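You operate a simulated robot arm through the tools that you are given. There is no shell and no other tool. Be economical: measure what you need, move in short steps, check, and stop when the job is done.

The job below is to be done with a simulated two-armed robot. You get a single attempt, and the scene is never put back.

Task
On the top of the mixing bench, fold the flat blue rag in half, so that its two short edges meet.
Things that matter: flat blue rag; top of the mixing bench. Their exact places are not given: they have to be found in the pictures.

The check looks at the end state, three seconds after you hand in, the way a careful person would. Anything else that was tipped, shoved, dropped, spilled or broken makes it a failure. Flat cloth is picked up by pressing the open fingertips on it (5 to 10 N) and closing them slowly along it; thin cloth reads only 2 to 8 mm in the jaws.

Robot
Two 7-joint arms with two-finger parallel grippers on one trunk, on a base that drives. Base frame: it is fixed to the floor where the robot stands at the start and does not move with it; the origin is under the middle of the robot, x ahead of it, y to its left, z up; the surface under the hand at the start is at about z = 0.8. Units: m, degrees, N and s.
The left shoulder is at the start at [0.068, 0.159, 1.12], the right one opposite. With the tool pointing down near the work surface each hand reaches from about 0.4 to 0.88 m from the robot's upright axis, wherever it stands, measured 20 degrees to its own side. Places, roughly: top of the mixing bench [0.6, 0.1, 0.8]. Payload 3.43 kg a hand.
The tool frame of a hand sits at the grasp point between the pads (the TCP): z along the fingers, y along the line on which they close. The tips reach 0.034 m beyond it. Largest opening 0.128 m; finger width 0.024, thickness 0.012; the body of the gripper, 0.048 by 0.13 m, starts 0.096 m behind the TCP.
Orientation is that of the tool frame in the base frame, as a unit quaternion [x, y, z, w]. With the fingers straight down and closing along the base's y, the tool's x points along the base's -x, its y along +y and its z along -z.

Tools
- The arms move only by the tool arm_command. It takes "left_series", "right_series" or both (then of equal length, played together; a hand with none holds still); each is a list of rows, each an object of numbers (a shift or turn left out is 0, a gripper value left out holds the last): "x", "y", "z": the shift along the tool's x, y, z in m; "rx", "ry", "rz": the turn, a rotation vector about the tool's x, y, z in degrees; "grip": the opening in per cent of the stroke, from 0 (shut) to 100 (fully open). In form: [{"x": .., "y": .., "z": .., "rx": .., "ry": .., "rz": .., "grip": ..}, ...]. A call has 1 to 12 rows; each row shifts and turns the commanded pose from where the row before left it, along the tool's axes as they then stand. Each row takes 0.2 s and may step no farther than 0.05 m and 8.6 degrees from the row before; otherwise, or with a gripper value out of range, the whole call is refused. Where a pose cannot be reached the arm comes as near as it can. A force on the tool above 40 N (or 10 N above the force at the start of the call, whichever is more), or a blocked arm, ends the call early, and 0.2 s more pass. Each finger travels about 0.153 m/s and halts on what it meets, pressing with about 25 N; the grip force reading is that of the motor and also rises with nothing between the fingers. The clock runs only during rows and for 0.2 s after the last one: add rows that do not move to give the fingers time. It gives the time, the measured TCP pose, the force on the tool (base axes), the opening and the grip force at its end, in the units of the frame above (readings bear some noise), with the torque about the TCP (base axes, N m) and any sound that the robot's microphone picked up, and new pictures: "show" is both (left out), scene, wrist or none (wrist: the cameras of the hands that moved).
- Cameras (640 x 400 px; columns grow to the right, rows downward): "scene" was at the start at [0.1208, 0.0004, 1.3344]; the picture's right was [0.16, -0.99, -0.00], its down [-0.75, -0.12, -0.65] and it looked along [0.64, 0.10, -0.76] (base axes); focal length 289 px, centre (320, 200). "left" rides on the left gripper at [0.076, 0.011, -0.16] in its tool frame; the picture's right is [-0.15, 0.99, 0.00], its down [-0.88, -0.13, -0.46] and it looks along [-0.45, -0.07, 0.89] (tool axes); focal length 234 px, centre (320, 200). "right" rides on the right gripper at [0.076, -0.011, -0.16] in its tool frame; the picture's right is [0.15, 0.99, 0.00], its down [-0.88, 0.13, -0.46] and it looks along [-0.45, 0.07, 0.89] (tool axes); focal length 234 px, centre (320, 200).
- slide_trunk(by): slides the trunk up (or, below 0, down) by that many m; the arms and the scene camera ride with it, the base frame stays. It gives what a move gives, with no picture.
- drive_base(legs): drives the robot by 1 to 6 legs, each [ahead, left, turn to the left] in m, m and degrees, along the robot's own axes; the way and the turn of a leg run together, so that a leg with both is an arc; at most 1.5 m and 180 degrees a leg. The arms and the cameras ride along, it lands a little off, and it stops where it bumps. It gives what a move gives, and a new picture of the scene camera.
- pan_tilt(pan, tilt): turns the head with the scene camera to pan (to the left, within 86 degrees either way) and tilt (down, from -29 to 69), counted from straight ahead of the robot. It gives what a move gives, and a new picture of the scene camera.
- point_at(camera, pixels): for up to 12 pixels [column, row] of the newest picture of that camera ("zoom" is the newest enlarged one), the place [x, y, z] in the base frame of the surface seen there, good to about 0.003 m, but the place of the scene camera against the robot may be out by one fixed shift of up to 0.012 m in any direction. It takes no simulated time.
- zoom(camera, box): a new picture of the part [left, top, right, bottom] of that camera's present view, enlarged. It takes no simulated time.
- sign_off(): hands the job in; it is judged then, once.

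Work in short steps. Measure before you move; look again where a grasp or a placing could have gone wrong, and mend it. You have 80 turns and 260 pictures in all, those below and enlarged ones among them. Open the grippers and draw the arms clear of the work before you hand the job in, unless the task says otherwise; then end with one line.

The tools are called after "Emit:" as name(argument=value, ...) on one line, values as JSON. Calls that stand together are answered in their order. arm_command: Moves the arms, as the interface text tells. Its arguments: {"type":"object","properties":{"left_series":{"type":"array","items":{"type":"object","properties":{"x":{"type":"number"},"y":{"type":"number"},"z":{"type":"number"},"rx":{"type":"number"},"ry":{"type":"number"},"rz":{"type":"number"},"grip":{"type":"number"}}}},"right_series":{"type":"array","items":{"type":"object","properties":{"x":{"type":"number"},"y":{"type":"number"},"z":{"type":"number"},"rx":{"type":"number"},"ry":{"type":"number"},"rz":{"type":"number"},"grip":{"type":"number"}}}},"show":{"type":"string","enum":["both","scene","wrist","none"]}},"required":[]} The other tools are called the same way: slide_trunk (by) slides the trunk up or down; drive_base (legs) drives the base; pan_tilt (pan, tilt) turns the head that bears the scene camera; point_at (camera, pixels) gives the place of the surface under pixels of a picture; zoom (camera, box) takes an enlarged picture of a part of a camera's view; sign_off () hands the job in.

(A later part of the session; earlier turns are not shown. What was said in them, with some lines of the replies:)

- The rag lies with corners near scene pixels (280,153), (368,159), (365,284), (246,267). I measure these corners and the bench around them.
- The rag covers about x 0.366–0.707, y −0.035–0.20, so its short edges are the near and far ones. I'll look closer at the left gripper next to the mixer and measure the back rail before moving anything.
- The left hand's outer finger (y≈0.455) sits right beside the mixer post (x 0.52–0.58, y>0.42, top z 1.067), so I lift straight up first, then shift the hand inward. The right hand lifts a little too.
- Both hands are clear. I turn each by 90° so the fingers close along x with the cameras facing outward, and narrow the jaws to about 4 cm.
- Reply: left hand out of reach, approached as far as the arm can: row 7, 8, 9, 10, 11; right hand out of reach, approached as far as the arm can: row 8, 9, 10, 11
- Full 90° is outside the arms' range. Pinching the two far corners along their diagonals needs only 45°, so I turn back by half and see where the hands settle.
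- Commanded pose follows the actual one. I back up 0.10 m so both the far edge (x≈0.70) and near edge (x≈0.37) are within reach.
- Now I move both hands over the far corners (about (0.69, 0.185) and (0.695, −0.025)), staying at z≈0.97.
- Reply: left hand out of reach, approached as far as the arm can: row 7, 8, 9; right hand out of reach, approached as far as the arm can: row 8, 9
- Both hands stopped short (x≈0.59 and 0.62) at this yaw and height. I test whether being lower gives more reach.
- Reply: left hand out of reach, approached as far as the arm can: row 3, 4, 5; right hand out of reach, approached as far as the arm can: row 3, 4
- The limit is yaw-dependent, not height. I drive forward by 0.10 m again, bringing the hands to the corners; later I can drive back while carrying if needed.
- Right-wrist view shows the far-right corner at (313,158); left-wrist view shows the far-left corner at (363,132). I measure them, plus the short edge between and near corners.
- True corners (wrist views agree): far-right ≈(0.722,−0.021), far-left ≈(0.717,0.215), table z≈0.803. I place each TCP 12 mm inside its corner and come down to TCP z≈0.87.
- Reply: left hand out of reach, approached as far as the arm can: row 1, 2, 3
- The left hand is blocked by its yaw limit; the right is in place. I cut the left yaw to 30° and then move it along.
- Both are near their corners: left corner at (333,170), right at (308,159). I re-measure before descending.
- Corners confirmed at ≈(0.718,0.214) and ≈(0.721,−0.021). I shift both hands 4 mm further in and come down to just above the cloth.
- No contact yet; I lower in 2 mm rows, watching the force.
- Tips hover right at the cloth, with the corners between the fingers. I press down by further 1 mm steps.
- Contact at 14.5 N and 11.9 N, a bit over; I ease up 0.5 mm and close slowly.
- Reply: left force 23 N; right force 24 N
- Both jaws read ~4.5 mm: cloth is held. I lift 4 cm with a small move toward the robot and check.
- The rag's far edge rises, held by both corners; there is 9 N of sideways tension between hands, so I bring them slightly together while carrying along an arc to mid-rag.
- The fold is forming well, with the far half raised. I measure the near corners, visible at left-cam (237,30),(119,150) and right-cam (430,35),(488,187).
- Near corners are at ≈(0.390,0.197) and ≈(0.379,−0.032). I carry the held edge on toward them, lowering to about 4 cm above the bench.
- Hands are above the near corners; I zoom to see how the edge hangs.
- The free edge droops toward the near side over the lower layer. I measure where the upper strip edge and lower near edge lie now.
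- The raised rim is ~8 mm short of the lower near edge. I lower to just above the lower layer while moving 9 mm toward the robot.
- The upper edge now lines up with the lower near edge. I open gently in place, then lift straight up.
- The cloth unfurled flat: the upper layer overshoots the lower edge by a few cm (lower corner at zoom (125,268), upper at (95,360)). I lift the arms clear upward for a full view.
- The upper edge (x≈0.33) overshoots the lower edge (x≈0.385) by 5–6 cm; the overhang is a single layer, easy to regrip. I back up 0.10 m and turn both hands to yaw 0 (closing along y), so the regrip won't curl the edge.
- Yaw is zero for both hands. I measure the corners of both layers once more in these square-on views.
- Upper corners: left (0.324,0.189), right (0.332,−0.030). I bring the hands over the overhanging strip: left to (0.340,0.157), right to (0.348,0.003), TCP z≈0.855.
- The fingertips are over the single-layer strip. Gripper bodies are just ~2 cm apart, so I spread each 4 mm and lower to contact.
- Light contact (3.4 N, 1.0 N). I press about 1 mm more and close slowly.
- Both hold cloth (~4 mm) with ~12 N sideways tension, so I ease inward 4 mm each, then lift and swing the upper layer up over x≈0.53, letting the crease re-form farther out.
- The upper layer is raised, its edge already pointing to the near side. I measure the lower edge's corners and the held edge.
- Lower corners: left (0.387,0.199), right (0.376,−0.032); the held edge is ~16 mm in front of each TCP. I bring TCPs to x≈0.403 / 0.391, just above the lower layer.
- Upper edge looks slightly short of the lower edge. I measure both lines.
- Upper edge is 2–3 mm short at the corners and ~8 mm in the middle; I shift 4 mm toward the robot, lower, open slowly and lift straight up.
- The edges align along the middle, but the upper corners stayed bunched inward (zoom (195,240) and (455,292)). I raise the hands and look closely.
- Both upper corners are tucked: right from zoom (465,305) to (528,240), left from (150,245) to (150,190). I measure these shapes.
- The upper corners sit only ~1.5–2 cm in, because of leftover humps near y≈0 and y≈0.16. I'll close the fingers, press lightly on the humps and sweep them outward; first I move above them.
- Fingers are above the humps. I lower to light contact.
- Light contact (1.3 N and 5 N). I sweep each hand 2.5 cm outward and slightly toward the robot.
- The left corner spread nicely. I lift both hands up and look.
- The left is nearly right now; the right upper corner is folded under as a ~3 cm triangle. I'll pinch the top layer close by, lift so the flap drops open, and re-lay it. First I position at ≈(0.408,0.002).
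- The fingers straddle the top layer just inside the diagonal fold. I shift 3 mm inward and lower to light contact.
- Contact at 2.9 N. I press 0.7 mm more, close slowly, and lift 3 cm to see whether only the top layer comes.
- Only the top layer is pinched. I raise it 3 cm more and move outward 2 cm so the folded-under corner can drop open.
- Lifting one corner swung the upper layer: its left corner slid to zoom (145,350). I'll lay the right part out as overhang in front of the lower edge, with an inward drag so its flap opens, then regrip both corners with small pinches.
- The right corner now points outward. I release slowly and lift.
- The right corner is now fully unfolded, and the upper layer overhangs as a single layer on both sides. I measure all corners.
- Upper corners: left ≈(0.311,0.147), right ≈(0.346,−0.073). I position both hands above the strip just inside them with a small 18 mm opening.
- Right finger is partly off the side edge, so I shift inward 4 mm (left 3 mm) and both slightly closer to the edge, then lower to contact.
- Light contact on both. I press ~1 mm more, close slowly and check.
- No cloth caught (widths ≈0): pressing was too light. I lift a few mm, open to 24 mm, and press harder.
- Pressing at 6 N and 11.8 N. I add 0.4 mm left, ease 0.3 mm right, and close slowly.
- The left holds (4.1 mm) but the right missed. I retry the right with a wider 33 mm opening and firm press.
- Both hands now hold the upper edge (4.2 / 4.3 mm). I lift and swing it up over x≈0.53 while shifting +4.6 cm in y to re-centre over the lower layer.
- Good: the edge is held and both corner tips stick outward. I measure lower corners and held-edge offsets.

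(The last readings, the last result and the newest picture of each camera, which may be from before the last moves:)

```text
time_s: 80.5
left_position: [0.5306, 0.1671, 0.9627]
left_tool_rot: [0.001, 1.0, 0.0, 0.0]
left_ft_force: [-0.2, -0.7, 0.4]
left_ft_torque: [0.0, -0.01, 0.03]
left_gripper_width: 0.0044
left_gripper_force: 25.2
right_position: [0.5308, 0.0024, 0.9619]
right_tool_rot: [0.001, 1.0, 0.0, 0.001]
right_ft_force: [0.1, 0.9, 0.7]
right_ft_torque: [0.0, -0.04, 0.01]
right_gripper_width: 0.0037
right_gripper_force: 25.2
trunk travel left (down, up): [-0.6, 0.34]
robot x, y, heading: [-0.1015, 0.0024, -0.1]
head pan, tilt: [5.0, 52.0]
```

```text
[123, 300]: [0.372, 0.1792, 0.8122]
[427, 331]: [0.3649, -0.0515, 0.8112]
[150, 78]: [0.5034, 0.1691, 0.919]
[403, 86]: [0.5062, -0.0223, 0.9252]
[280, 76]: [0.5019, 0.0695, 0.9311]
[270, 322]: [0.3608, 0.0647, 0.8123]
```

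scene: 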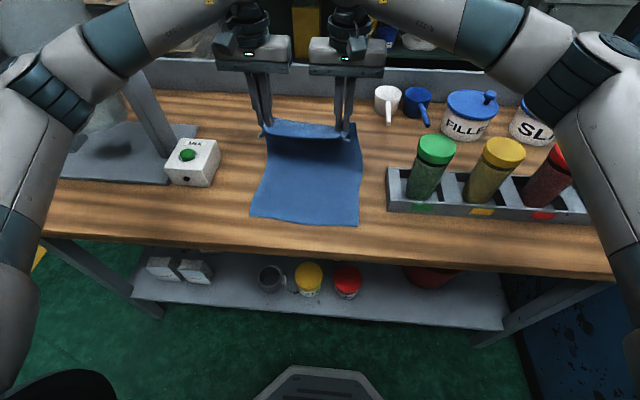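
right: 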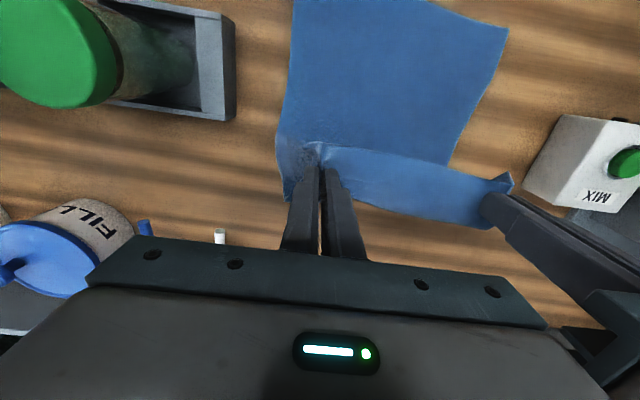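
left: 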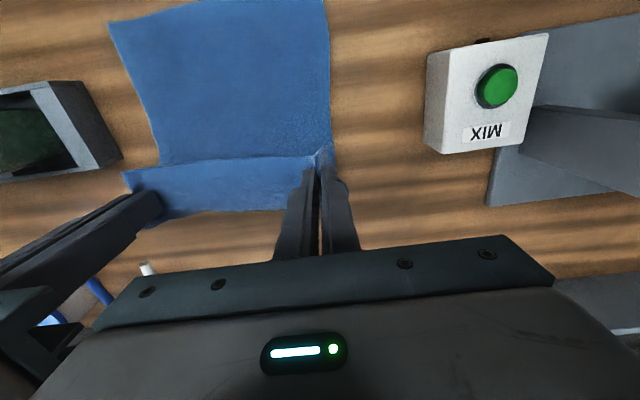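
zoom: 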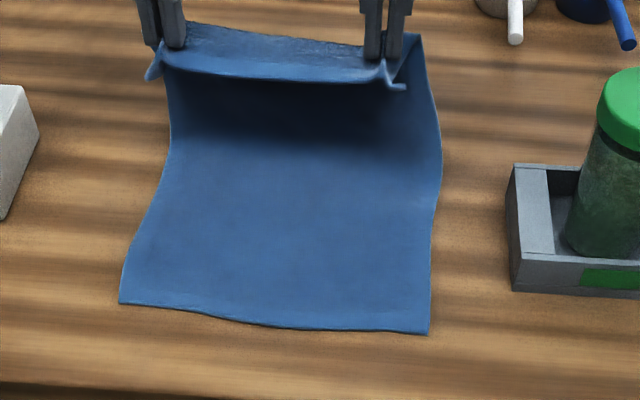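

Lower corners now ≈(0.374,0.190) and ≈(0.367,−0.043); the held edge is ~24 mm in front of the TCPs. I lay it toward TCP x≈0.398/0.391 with a −1 cm shift in y.

Emit:
arm_command(left_series=[{"x": 0.0166, "y": -0.0013, "z": 0.005}, {"x": 0.0166, "y": -0.0013, "z": 0.01}, {"x": 0.0166, "y": -0.0013, "z": 0.012}, {"x": 0.0166, "y": -0.0013, "z": 0.014}, {"x": 0.0166, "y": -0.0013, "z": 0.016}, {"x": 0.0166, "y": -0.0013, "z": 0.016}, {"x": 0.0166, "y": -0.0013, "z": 0.016}, {"x": 0.0166, "y": -0.0013, "z": 0.014}, {}], right_series=[{"x": 0.0175, "y": -0.0013, "z": 0.005}, {"x": 0.0175, "y": -0.0013, "z": 0.01}, {"x": 0.0175, "y": -0.0013, "z": 0.012}, {"x": 0.0175, "y": -0.0013, "z": 0.014}, {"x": 0.0175, "y": -0.0013, "z": 0.016}, {"x": 0.0175, "y": -0.0013, "z": 0.016}, {"x": 0.0175, "y": -0.0013, "z": 0.016}, {"x": 0.0175, "y": -0.0013, "z": 0.014}, {}], show="wrist")

Emit:
zoom(camera="scene", box=[220, 130, 400, 250])

```text
time_s: 82.5
left_position: [0.3983, 0.1579, 0.8575]
left_tool_rot: [0.001, 1.0, 0.0, 0.0]
left_ft_force: [0.3, -1.1, -0.3]
left_ft_torque: [-0.05, 0.01, 0.0]
left_gripper_width: 0.0042
left_gripper_force: 24.9
right_position: [0.3911, -0.0072, 0.8585]
right_tool_rot: [0.001, 1.0, 0.0, -0.002]
right_ft_force: [0.4, 0.6, -0.2]
right_ft_torque: [0.05, 0.0, 0.01]
right_gripper_width: 0.0041
right_gripper_force: 24.9
trunk travel left (down, up): [-0.6, 0.34]
robot x, y, heading: [-0.0996, 0.0001, -0.3]
head pan, tilt: [5.0, 52.0]
```

right: 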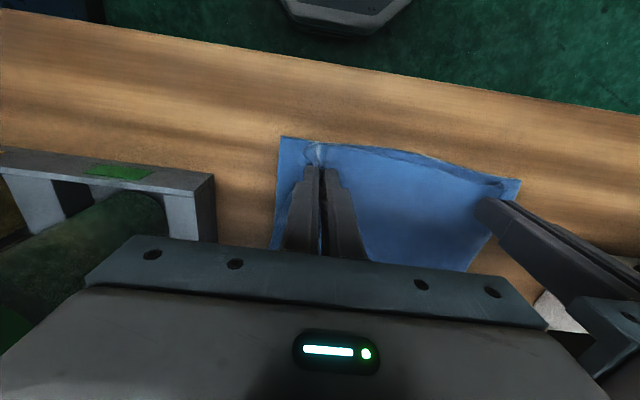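
left: 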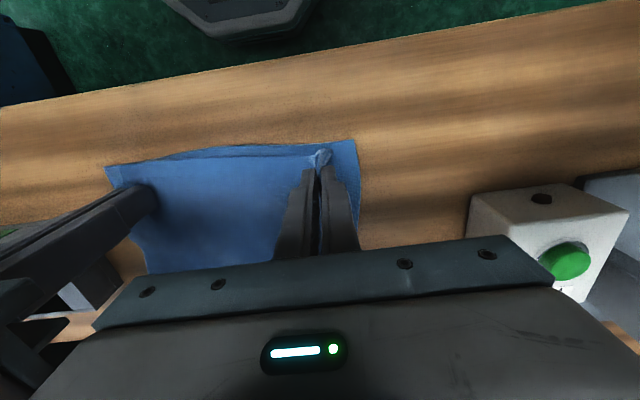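

```text
3.33 times, centred on (310, 190) of scene
```

zoom: 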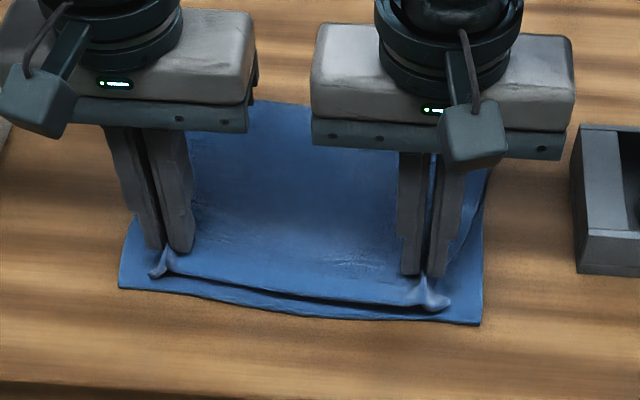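

The upper edge is ~6 mm short; I shift 6 mm toward the robot, lower, open slowly and lift.

Emit:
arm_command(left_series=[{"x": 0.006, "y": 0.002, "z": 0.004}, {"y": 0.002, "z": 0.005}, {}, {"grip": 3}, {"grip": 6}, {"grip": 12}, {"grip": 20}, {}, {"z": -0.015}, {"z": -0.03}, {"z": -0.03}, {}], right_series=[{"x": 0.006, "y": -0.002, "z": 0.004}, {"y": -0.002, "z": 0.005}, {}, {"grip": 3}, {"grip": 6}, {"grip": 12}, {"grip": 20}, {}, {"z": -0.015}, {"z": -0.03}, {"z": -0.03}, {}], show="none")

Emit:
arm_command(left_series=[{"z": -0.04}, {"z": -0.03}, {"x": -0.04}, {"x": -0.04}, {"x": -0.03}, {}], right_series=[{"z": -0.04}, {"z": -0.03}, {"x": -0.04}, {"x": -0.04}, {"x": -0.03}, {}], show="wrist")

Emit:
zoom(camera="scene", box=[230, 140, 390, 240])

Emit:
zoom(camera="right", box=[275, 15, 515, 200])

```text
time_s: 85.1
left_position: [0.3916, 0.1613, 0.9233]
left_tool_rot: [0.001, 1.0, 0.0, -0.002]
left_ft_force: [-0.4, 0.0, -0.3]
left_ft_torque: [-0.01, 0.04, 0.0]
left_gripper_width: 0.0256
left_gripper_force: 0.0
right_position: [0.3875, -0.0119, 0.9241]
right_tool_rot: [0.001, 1.0, 0.0, -0.001]
right_ft_force: [-0.8, 0.1, 0.7]
right_ft_torque: [-0.02, 0.01, -0.02]
right_gripper_width: 0.0258
right_gripper_force: 0.0
trunk travel left (down, up): [-0.6, 0.34]
robot x, y, heading: [-0.0982, -0.0002, -0.3]
head pan, tilt: [5.0, 52.0]
```

```text
time_s: 86.5
left_position: [0.5032, 0.1596, 0.993]
left_tool_rot: [0.001, 1.0, 0.0, 0.0]
left_ft_force: [0.3, 0.0, 0.0]
left_ft_torque: [0.0, 0.01, -0.03]
left_gripper_width: 0.0254
left_gripper_force: 0.1
right_position: [0.4948, -0.0099, 0.994]
right_tool_rot: [0.001, 1.0, 0.0, 0.0]
right_ft_force: [-0.5, -0.2, 0.4]
right_ft_torque: [0.02, -0.05, -0.03]
right_gripper_width: 0.0261
right_gripper_force: 0.0
trunk travel left (down, up): [-0.6, 0.34]
robot x, y, heading: [-0.1018, -0.0007, 0.3]
head pan, tilt: [5.0, 52.0]
```

right: 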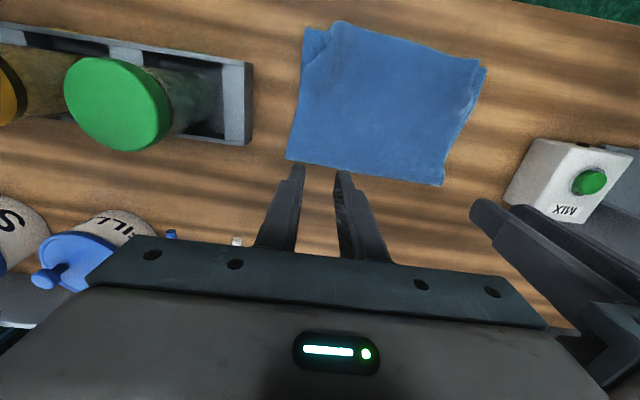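
left: 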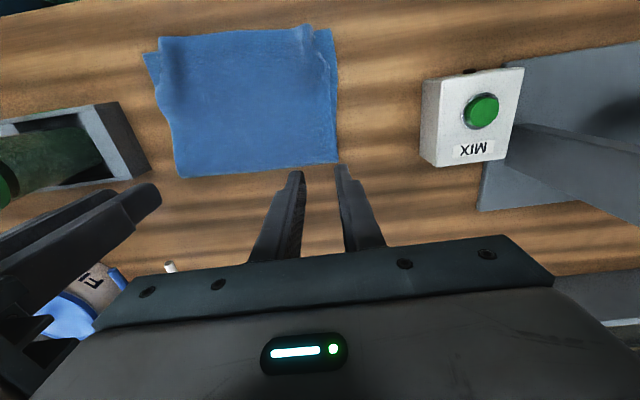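

```text
4.00 times, centred on (310, 190) of scene
```

zoom: 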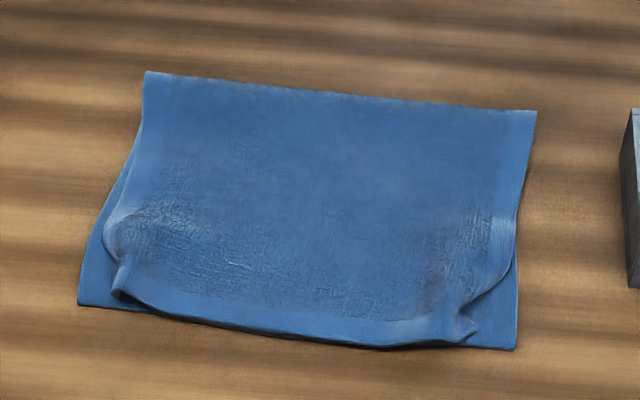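

```text
2.16 times, centred on (395, 108) of right
```

zoom: 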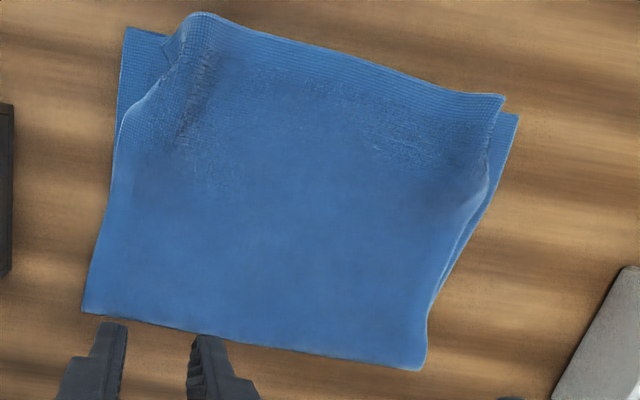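

Edges meet and both corner tips now face outward, with small humps left. I measure hump positions, then sweep them outward with closed fingers.

Emit:
point_at(camera="zoom", pixels=[[120, 292], [128, 262], [105, 225], [80, 302], [475, 335], [455, 305], [495, 275], [515, 347], [440, 280], [150, 285], [300, 335], [400, 345]])

Emit:
point_at(camera="right", pixels=[[355, 35], [345, 24], [306, 30], [337, 45], [462, 60], [484, 70]])

```text
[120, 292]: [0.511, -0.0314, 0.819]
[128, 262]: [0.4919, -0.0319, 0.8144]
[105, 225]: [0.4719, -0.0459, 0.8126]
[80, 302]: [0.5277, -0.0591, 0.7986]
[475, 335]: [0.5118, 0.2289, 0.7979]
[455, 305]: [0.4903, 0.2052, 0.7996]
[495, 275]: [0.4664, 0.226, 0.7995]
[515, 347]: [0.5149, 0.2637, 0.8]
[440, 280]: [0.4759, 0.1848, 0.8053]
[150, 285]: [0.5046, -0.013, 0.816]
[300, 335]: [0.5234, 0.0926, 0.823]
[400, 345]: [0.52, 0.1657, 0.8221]
```

```text
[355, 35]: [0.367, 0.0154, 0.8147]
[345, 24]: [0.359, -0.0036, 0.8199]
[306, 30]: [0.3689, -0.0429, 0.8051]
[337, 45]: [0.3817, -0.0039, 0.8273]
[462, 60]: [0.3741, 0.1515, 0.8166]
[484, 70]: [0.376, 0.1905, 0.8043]
```

Right hump top is at ≈(0.382,−0.004), left at y≈0.155; lower corners at (0.369,−0.043) and (0.376,0.190). I close the fingers and come down on the inner flank of each hump.

Emit:
arm_command(left_series=[{"x": 0.0226, "y": -0.0015, "z": 0.02, "grip": 0}, {"x": 0.0226, "y": -0.0015, "z": 0.03}, {"x": 0.0226, "y": -0.0015, "z": 0.03}, {"x": 0.0226, "y": -0.0015, "z": 0.03}, {"x": 0.0226, "y": -0.0015, "z": 0.03}, {"z": 0.007}, {"z": 0.003}, {}], right_series=[{"x": 0.0218, "y": 0.0025, "z": 0.02, "grip": 0}, {"x": 0.0218, "y": 0.0025, "z": 0.03}, {"x": 0.0218, "y": 0.0025, "z": 0.03}, {"x": 0.0218, "y": 0.0025, "z": 0.03}, {"x": 0.0218, "y": 0.0025, "z": 0.03}, {"z": 0.007}, {"z": 0.003}, {}], show="none")

Emit:
arm_command(left_series=[{"y": 0.004, "z": 0.001}, {"y": 0.005}, {"y": 0.005}, {"y": 0.005}, {"y": 0.005}, {"y": 0.005}, {}], right_series=[{"y": -0.004, "z": 0.001}, {"y": -0.005}, {"y": -0.005}, {"y": -0.005}, {"y": -0.005}, {"y": -0.005}, {}], show="none")

Emit:
zoom(camera="scene", box=[220, 130, 400, 250])

```text
time_s: 88.3
left_position: [0.3904, 0.1522, 0.8446]
left_tool_rot: [0.0, 1.0, 0.0, 0.0]
left_ft_force: [-1.2, 0.6, 2.2]
left_ft_torque: [0.0, 0.05, -0.01]
left_gripper_width: 0.0
left_gripper_force: 25.2
right_position: [0.3858, -0.0001, 0.8443]
right_tool_rot: [0.001, 1.0, 0.0, 0.0]
right_ft_force: [0.1, -0.8, 0.3]
right_ft_torque: [0.01, -0.01, -0.01]
right_gripper_width: 0.0
right_gripper_force: 24.7
trunk travel left (down, up): [-0.6, 0.34]
robot x, y, heading: [-0.1015, 0.0013, -0.3]
head pan, tilt: [5.0, 52.0]
```

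```text
time_s: 89.9
left_position: [0.3886, 0.1838, 0.843]
left_tool_rot: [0.001, 1.0, 0.0, 0.001]
left_ft_force: [-1.0, -3.0, 5.7]
left_ft_torque: [-0.13, 0.02, 0.01]
left_gripper_width: 0.0001
left_gripper_force: 25.0
right_position: [0.386, -0.0279, 0.8422]
right_tool_rot: [0.001, 1.0, 0.001, 0.0]
right_ft_force: [0.5, 4.4, 4.9]
right_ft_torque: [0.12, 0.04, -0.01]
right_gripper_width: 0.0
right_gripper_force: 24.8
trunk travel left (down, up): [-0.6, 0.34]
robot x, y, heading: [-0.0984, 0.0017, -0.3]
head pan, tilt: [5.0, 52.0]
```

```text
3.33 times, centred on (310, 190) of scene
```

zoom: 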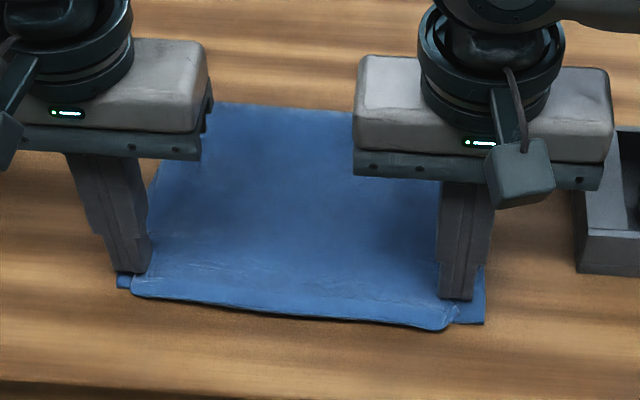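

The sweep flattened things well. I lift both hands straight up and back over the bench to inspect.

Emit:
arm_command(left_series=[{"z": -0.02}, {"z": -0.04}, {"z": -0.04}, {"z": -0.05}, {"x": -0.04}, {"x": -0.04}, {"x": -0.03}, {}], right_series=[{"z": -0.02}, {"z": -0.04}, {"z": -0.04}, {"z": -0.05}, {"x": -0.04}, {"x": -0.04}, {"x": -0.03}, {}], show="wrist")

Emit:
zoom(camera="right", box=[275, 15, 515, 200])

Emit:
zoom(camera="scene", box=[230, 140, 390, 240])

```text
time_s: 91.7
left_position: [0.5009, 0.1826, 0.9946]
left_tool_rot: [0.001, 1.0, 0.0, 0.001]
left_ft_force: [-0.1, 0.2, 0.0]
left_ft_torque: [-0.02, -0.03, 0.03]
left_gripper_width: 0.0
left_gripper_force: 25.8
right_position: [0.4955, -0.0281, 0.9957]
right_tool_rot: [0.001, 1.0, -0.001, 0.0]
right_ft_force: [1.2, 0.4, 0.6]
right_ft_torque: [0.02, 0.0, 0.03]
right_gripper_width: 0.0
right_gripper_force: 25.3
trunk travel left (down, up): [-0.6, 0.34]
robot x, y, heading: [-0.0976, 0.0016, 0.0]
head pan, tilt: [5.0, 52.0]
```

right: 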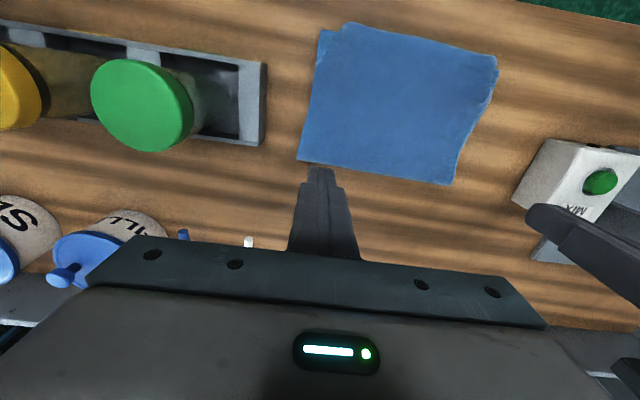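
left: 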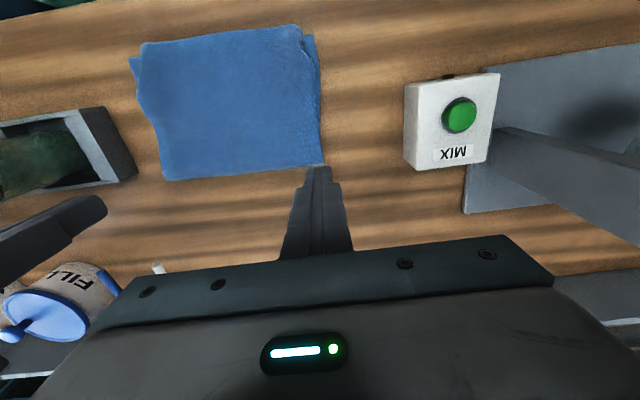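

```text
2.16 times, centred on (395, 108) of right
```

zoom: 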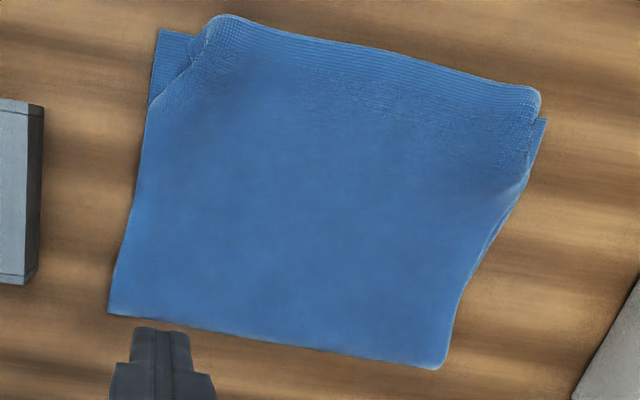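

```text
4.00 times, centred on (310, 190) of scene
```

zoom: 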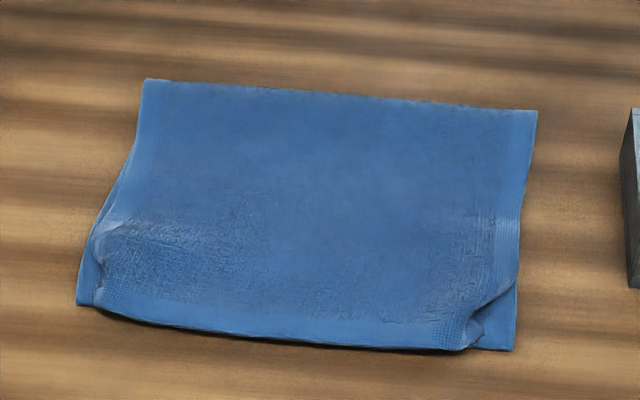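

The edges coincide now; the right upper corner is still ~1.5–2 cm in and the left under 1 cm. One more outward sweep on both, slightly firmer on the right.

Emit:
arm_command(left_series=[{"x": 0.023, "y": -0.0029, "z": 0.02}, {"x": 0.023, "y": -0.0029, "z": 0.03}, {"x": 0.023, "y": -0.0029, "z": 0.03}, {"x": 0.023, "y": -0.0029, "z": 0.03}, {"x": 0.023, "y": -0.0029, "z": 0.03}, {"z": 0.008}, {"z": 0.003}, {}], right_series=[{"x": 0.0235, "y": 0.0048, "z": 0.02}, {"x": 0.0235, "y": 0.0048, "z": 0.03}, {"x": 0.0235, "y": 0.0048, "z": 0.03}, {"x": 0.0235, "y": 0.0048, "z": 0.03}, {"x": 0.0235, "y": 0.0048, "z": 0.03}, {"z": 0.009}, {"z": 0.004}, {}], show="none")

Emit:
arm_command(left_series=[{"y": 0.005}, {"y": 0.005}, {"y": 0.005}, {"y": 0.005}, {"y": 0.005}, {}, {}, {"z": -0.02}, {"z": -0.03}, {}], right_series=[{"y": -0.005}, {"y": -0.005}, {"y": -0.005}, {"y": -0.006}, {"y": -0.006}, {"y": -0.006}, {"y": -0.006}, {"z": -0.02}, {"z": -0.03}, {}], show="none")

Emit:
arm_command(left_series=[{"z": -0.05}, {"z": -0.05}, {"x": -0.04}, {"x": -0.04}, {"x": -0.03}, {}], right_series=[{"z": -0.05}, {"z": -0.05}, {"x": -0.04}, {"x": -0.04}, {"x": -0.03}, {}], show="wrist")

Emit:
zoom(camera="scene", box=[230, 140, 390, 240])

Emit:
zoom(camera="right", box=[275, 15, 515, 200])

```text
time_s: 93.5
left_position: [0.3854, 0.1674, 0.8406]
left_tool_rot: [0.001, 1.0, 0.0, 0.001]
left_ft_force: [2.4, 0.4, 6.1]
left_ft_torque: [0.04, -0.08, 0.0]
left_gripper_width: 0.0001
left_gripper_force: 24.6
right_position: [0.3768, -0.0032, 0.8404]
right_tool_rot: [0.001, 1.0, 0.0, -0.001]
right_ft_force: [-0.6, 0.5, 4.8]
right_ft_torque: [0.03, 0.05, -0.02]
right_gripper_width: 0.0
right_gripper_force: 25.1
trunk travel left (down, up): [-0.6, 0.34]
robot x, y, heading: [-0.1012, 0.0033, -0.7]
head pan, tilt: [5.0, 52.0]
```

```text
time_s: 95.7
left_position: [0.3843, 0.1914, 0.8912]
left_tool_rot: [0.001, 1.0, 0.0, 0.0]
left_ft_force: [0.4, 0.2, 0.2]
left_ft_torque: [0.0, 0.01, 0.06]
left_gripper_width: 0.0
left_gripper_force: 25.4
right_position: [0.3772, -0.0428, 0.8906]
right_tool_rot: [0.001, 1.0, 0.0, -0.001]
right_ft_force: [0.9, -0.9, 0.5]
right_ft_torque: [0.0, 0.0, -0.01]
right_gripper_width: 0.0
right_gripper_force: 25.1
trunk travel left (down, up): [-0.6, 0.34]
robot x, y, heading: [-0.1001, 0.0012, -0.1]
head pan, tilt: [5.0, 52.0]
```

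```text
time_s: 97.1
left_position: [0.4953, 0.1922, 0.9934]
left_tool_rot: [0.001, 1.0, 0.0, 0.001]
left_ft_force: [-0.1, -0.7, 0.2]
left_ft_torque: [0.02, -0.03, 0.0]
left_gripper_width: 0.0002
left_gripper_force: 25.1
right_position: [0.4864, -0.0403, 0.9903]
right_tool_rot: [0.001, 1.0, 0.0, 0.0]
right_ft_force: [0.0, 0.1, 0.4]
right_ft_torque: [-0.01, -0.01, 0.03]
right_gripper_width: 0.0001
right_gripper_force: 25.2
trunk travel left (down, up): [-0.6, 0.34]
robot x, y, heading: [-0.0978, -0.0017, -0.2]
head pan, tilt: [5.0, 52.0]
```

right: 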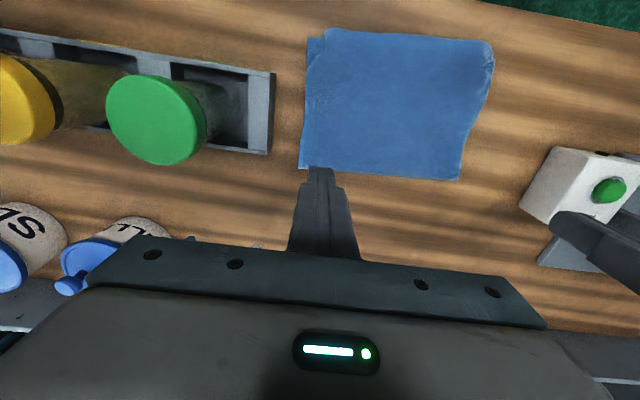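
left: 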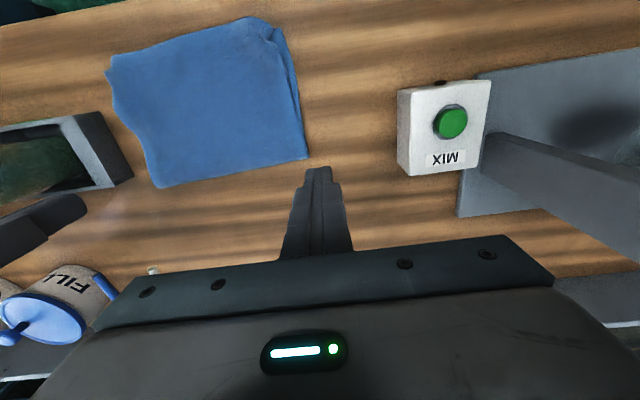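

```text
4.00 times, centred on (310, 190) of scene
```

zoom: 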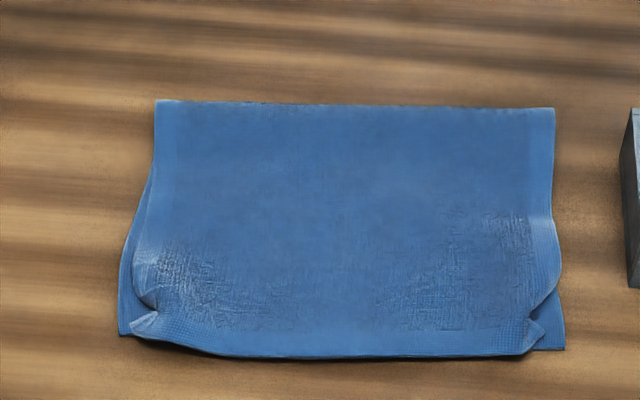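

```text
2.16 times, centred on (395, 108) of right
```

zoom: 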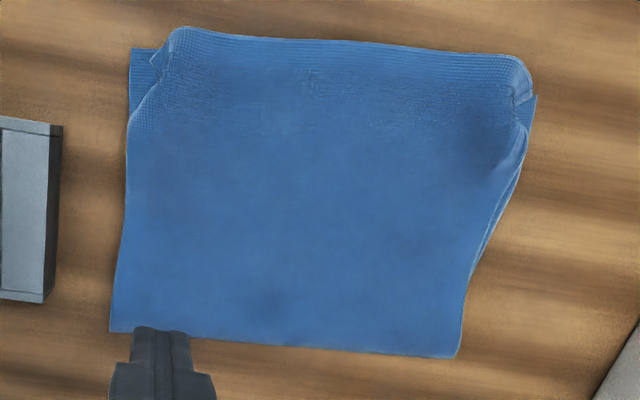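

Both corner tips are now within ~1 cm of the lower corners. I measure how upper and lower edges match.

Emit:
point_at(camera="zoom", pixels=[[133, 53], [185, 32], [350, 46], [505, 60], [533, 100], [115, 328], [455, 352], [155, 62], [522, 95]])

Emit:
zoom(camera="left", box=[90, 5, 330, 200])

```text
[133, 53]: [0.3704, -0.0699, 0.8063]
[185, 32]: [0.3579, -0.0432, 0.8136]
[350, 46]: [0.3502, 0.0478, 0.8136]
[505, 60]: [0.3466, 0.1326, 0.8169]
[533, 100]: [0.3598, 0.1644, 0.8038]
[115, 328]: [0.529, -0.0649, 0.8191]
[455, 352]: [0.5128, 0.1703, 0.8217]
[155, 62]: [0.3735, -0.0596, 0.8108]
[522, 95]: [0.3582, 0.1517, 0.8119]
```

```text
2.05 times, centred on (210, 102) of left
```

zoom: 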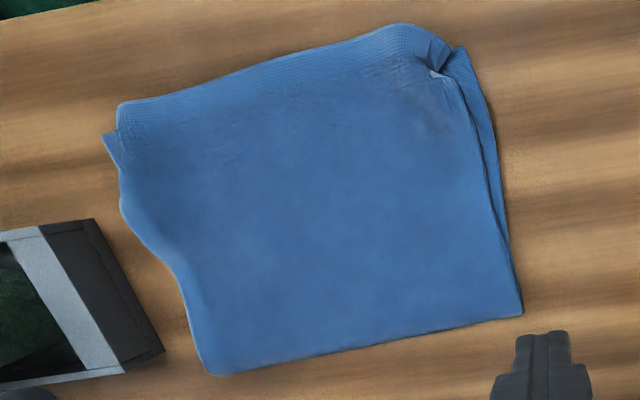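

The upper edge lies within ~1.3 cm of the lower edge along its length, and the corners within ~2 cm; the halves are flat. More sweeping drags the whole rag, so I stop here, open the grippers, raise the arms clear, and take a last look.

Emit:
arm_command(left_series=[{"z": -0.04, "grip": 60}, {"z": -0.04}, {"z": -0.04}, {"y": 0.03}, {"y": 0.03}, {}], right_series=[{"z": -0.04, "grip": 60}, {"z": -0.04}, {"z": -0.04}, {"y": -0.03}, {"y": -0.03}, {}], show="scene")

Emit:
zoom(camera="scene", box=[230, 140, 390, 240])

```text
time_s: 98.5
left_position: [0.4983, 0.2525, 1.1118]
left_tool_rot: [0.0, 1.0, 0.0, 0.0]
left_ft_force: [0.3, 0.2, -0.3]
left_ft_torque: [-0.02, 0.0, -0.02]
left_gripper_width: 0.0767
left_gripper_force: 0.1
right_position: [0.4891, -0.1014, 1.111]
right_tool_rot: [0.001, 1.0, 0.0, -0.001]
right_ft_force: [-0.2, 0.0, 1.1]
right_ft_torque: [-0.03, 0.0, -0.02]
right_gripper_width: 0.0767
right_gripper_force: 0.1
trunk travel left (down, up): [-0.6, 0.34]
robot x, y, heading: [-0.0975, 0.0024, -0.0]
head pan, tilt: [5.0, 52.0]
```

scene: 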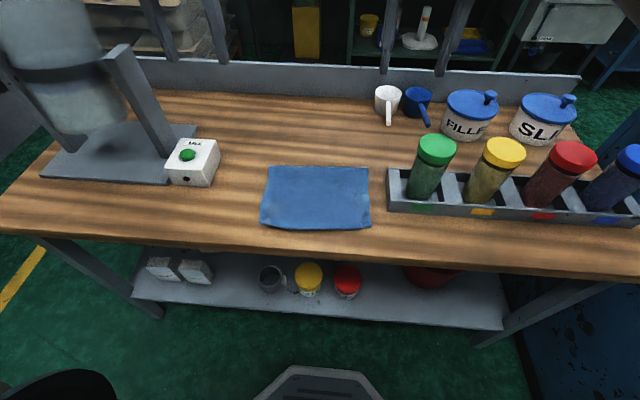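

```text
4.00 times, centred on (310, 190) of scene
```

zoom: 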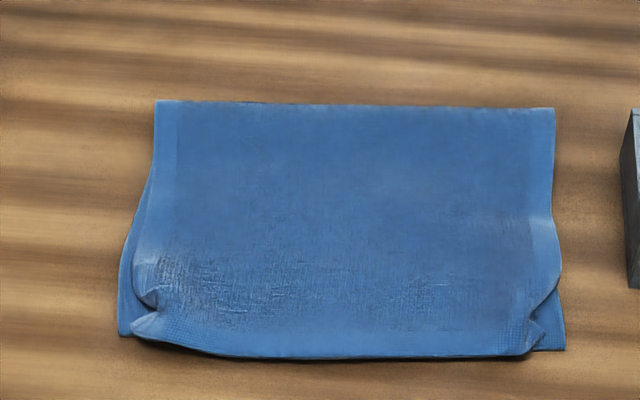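

The rag lies folded in half on the bench with its short edges together, the other objects stand where they were, and the grippers are open and clear. I hand in.

Emit:
sign_off()

```text
The job is handed in.
```

I folded the blue rag in half on the mixing bench. Its two short edges match to about 1.3 cm along their length, not exactly. The upper corners sit up to about 2 cm in from the lower ones, with a small tuck left at each. In the process the whole rag slid about 2.5 cm to the robot's right. In the last pictures nothing else on the bench looks moved, and both grippers are open and clear.
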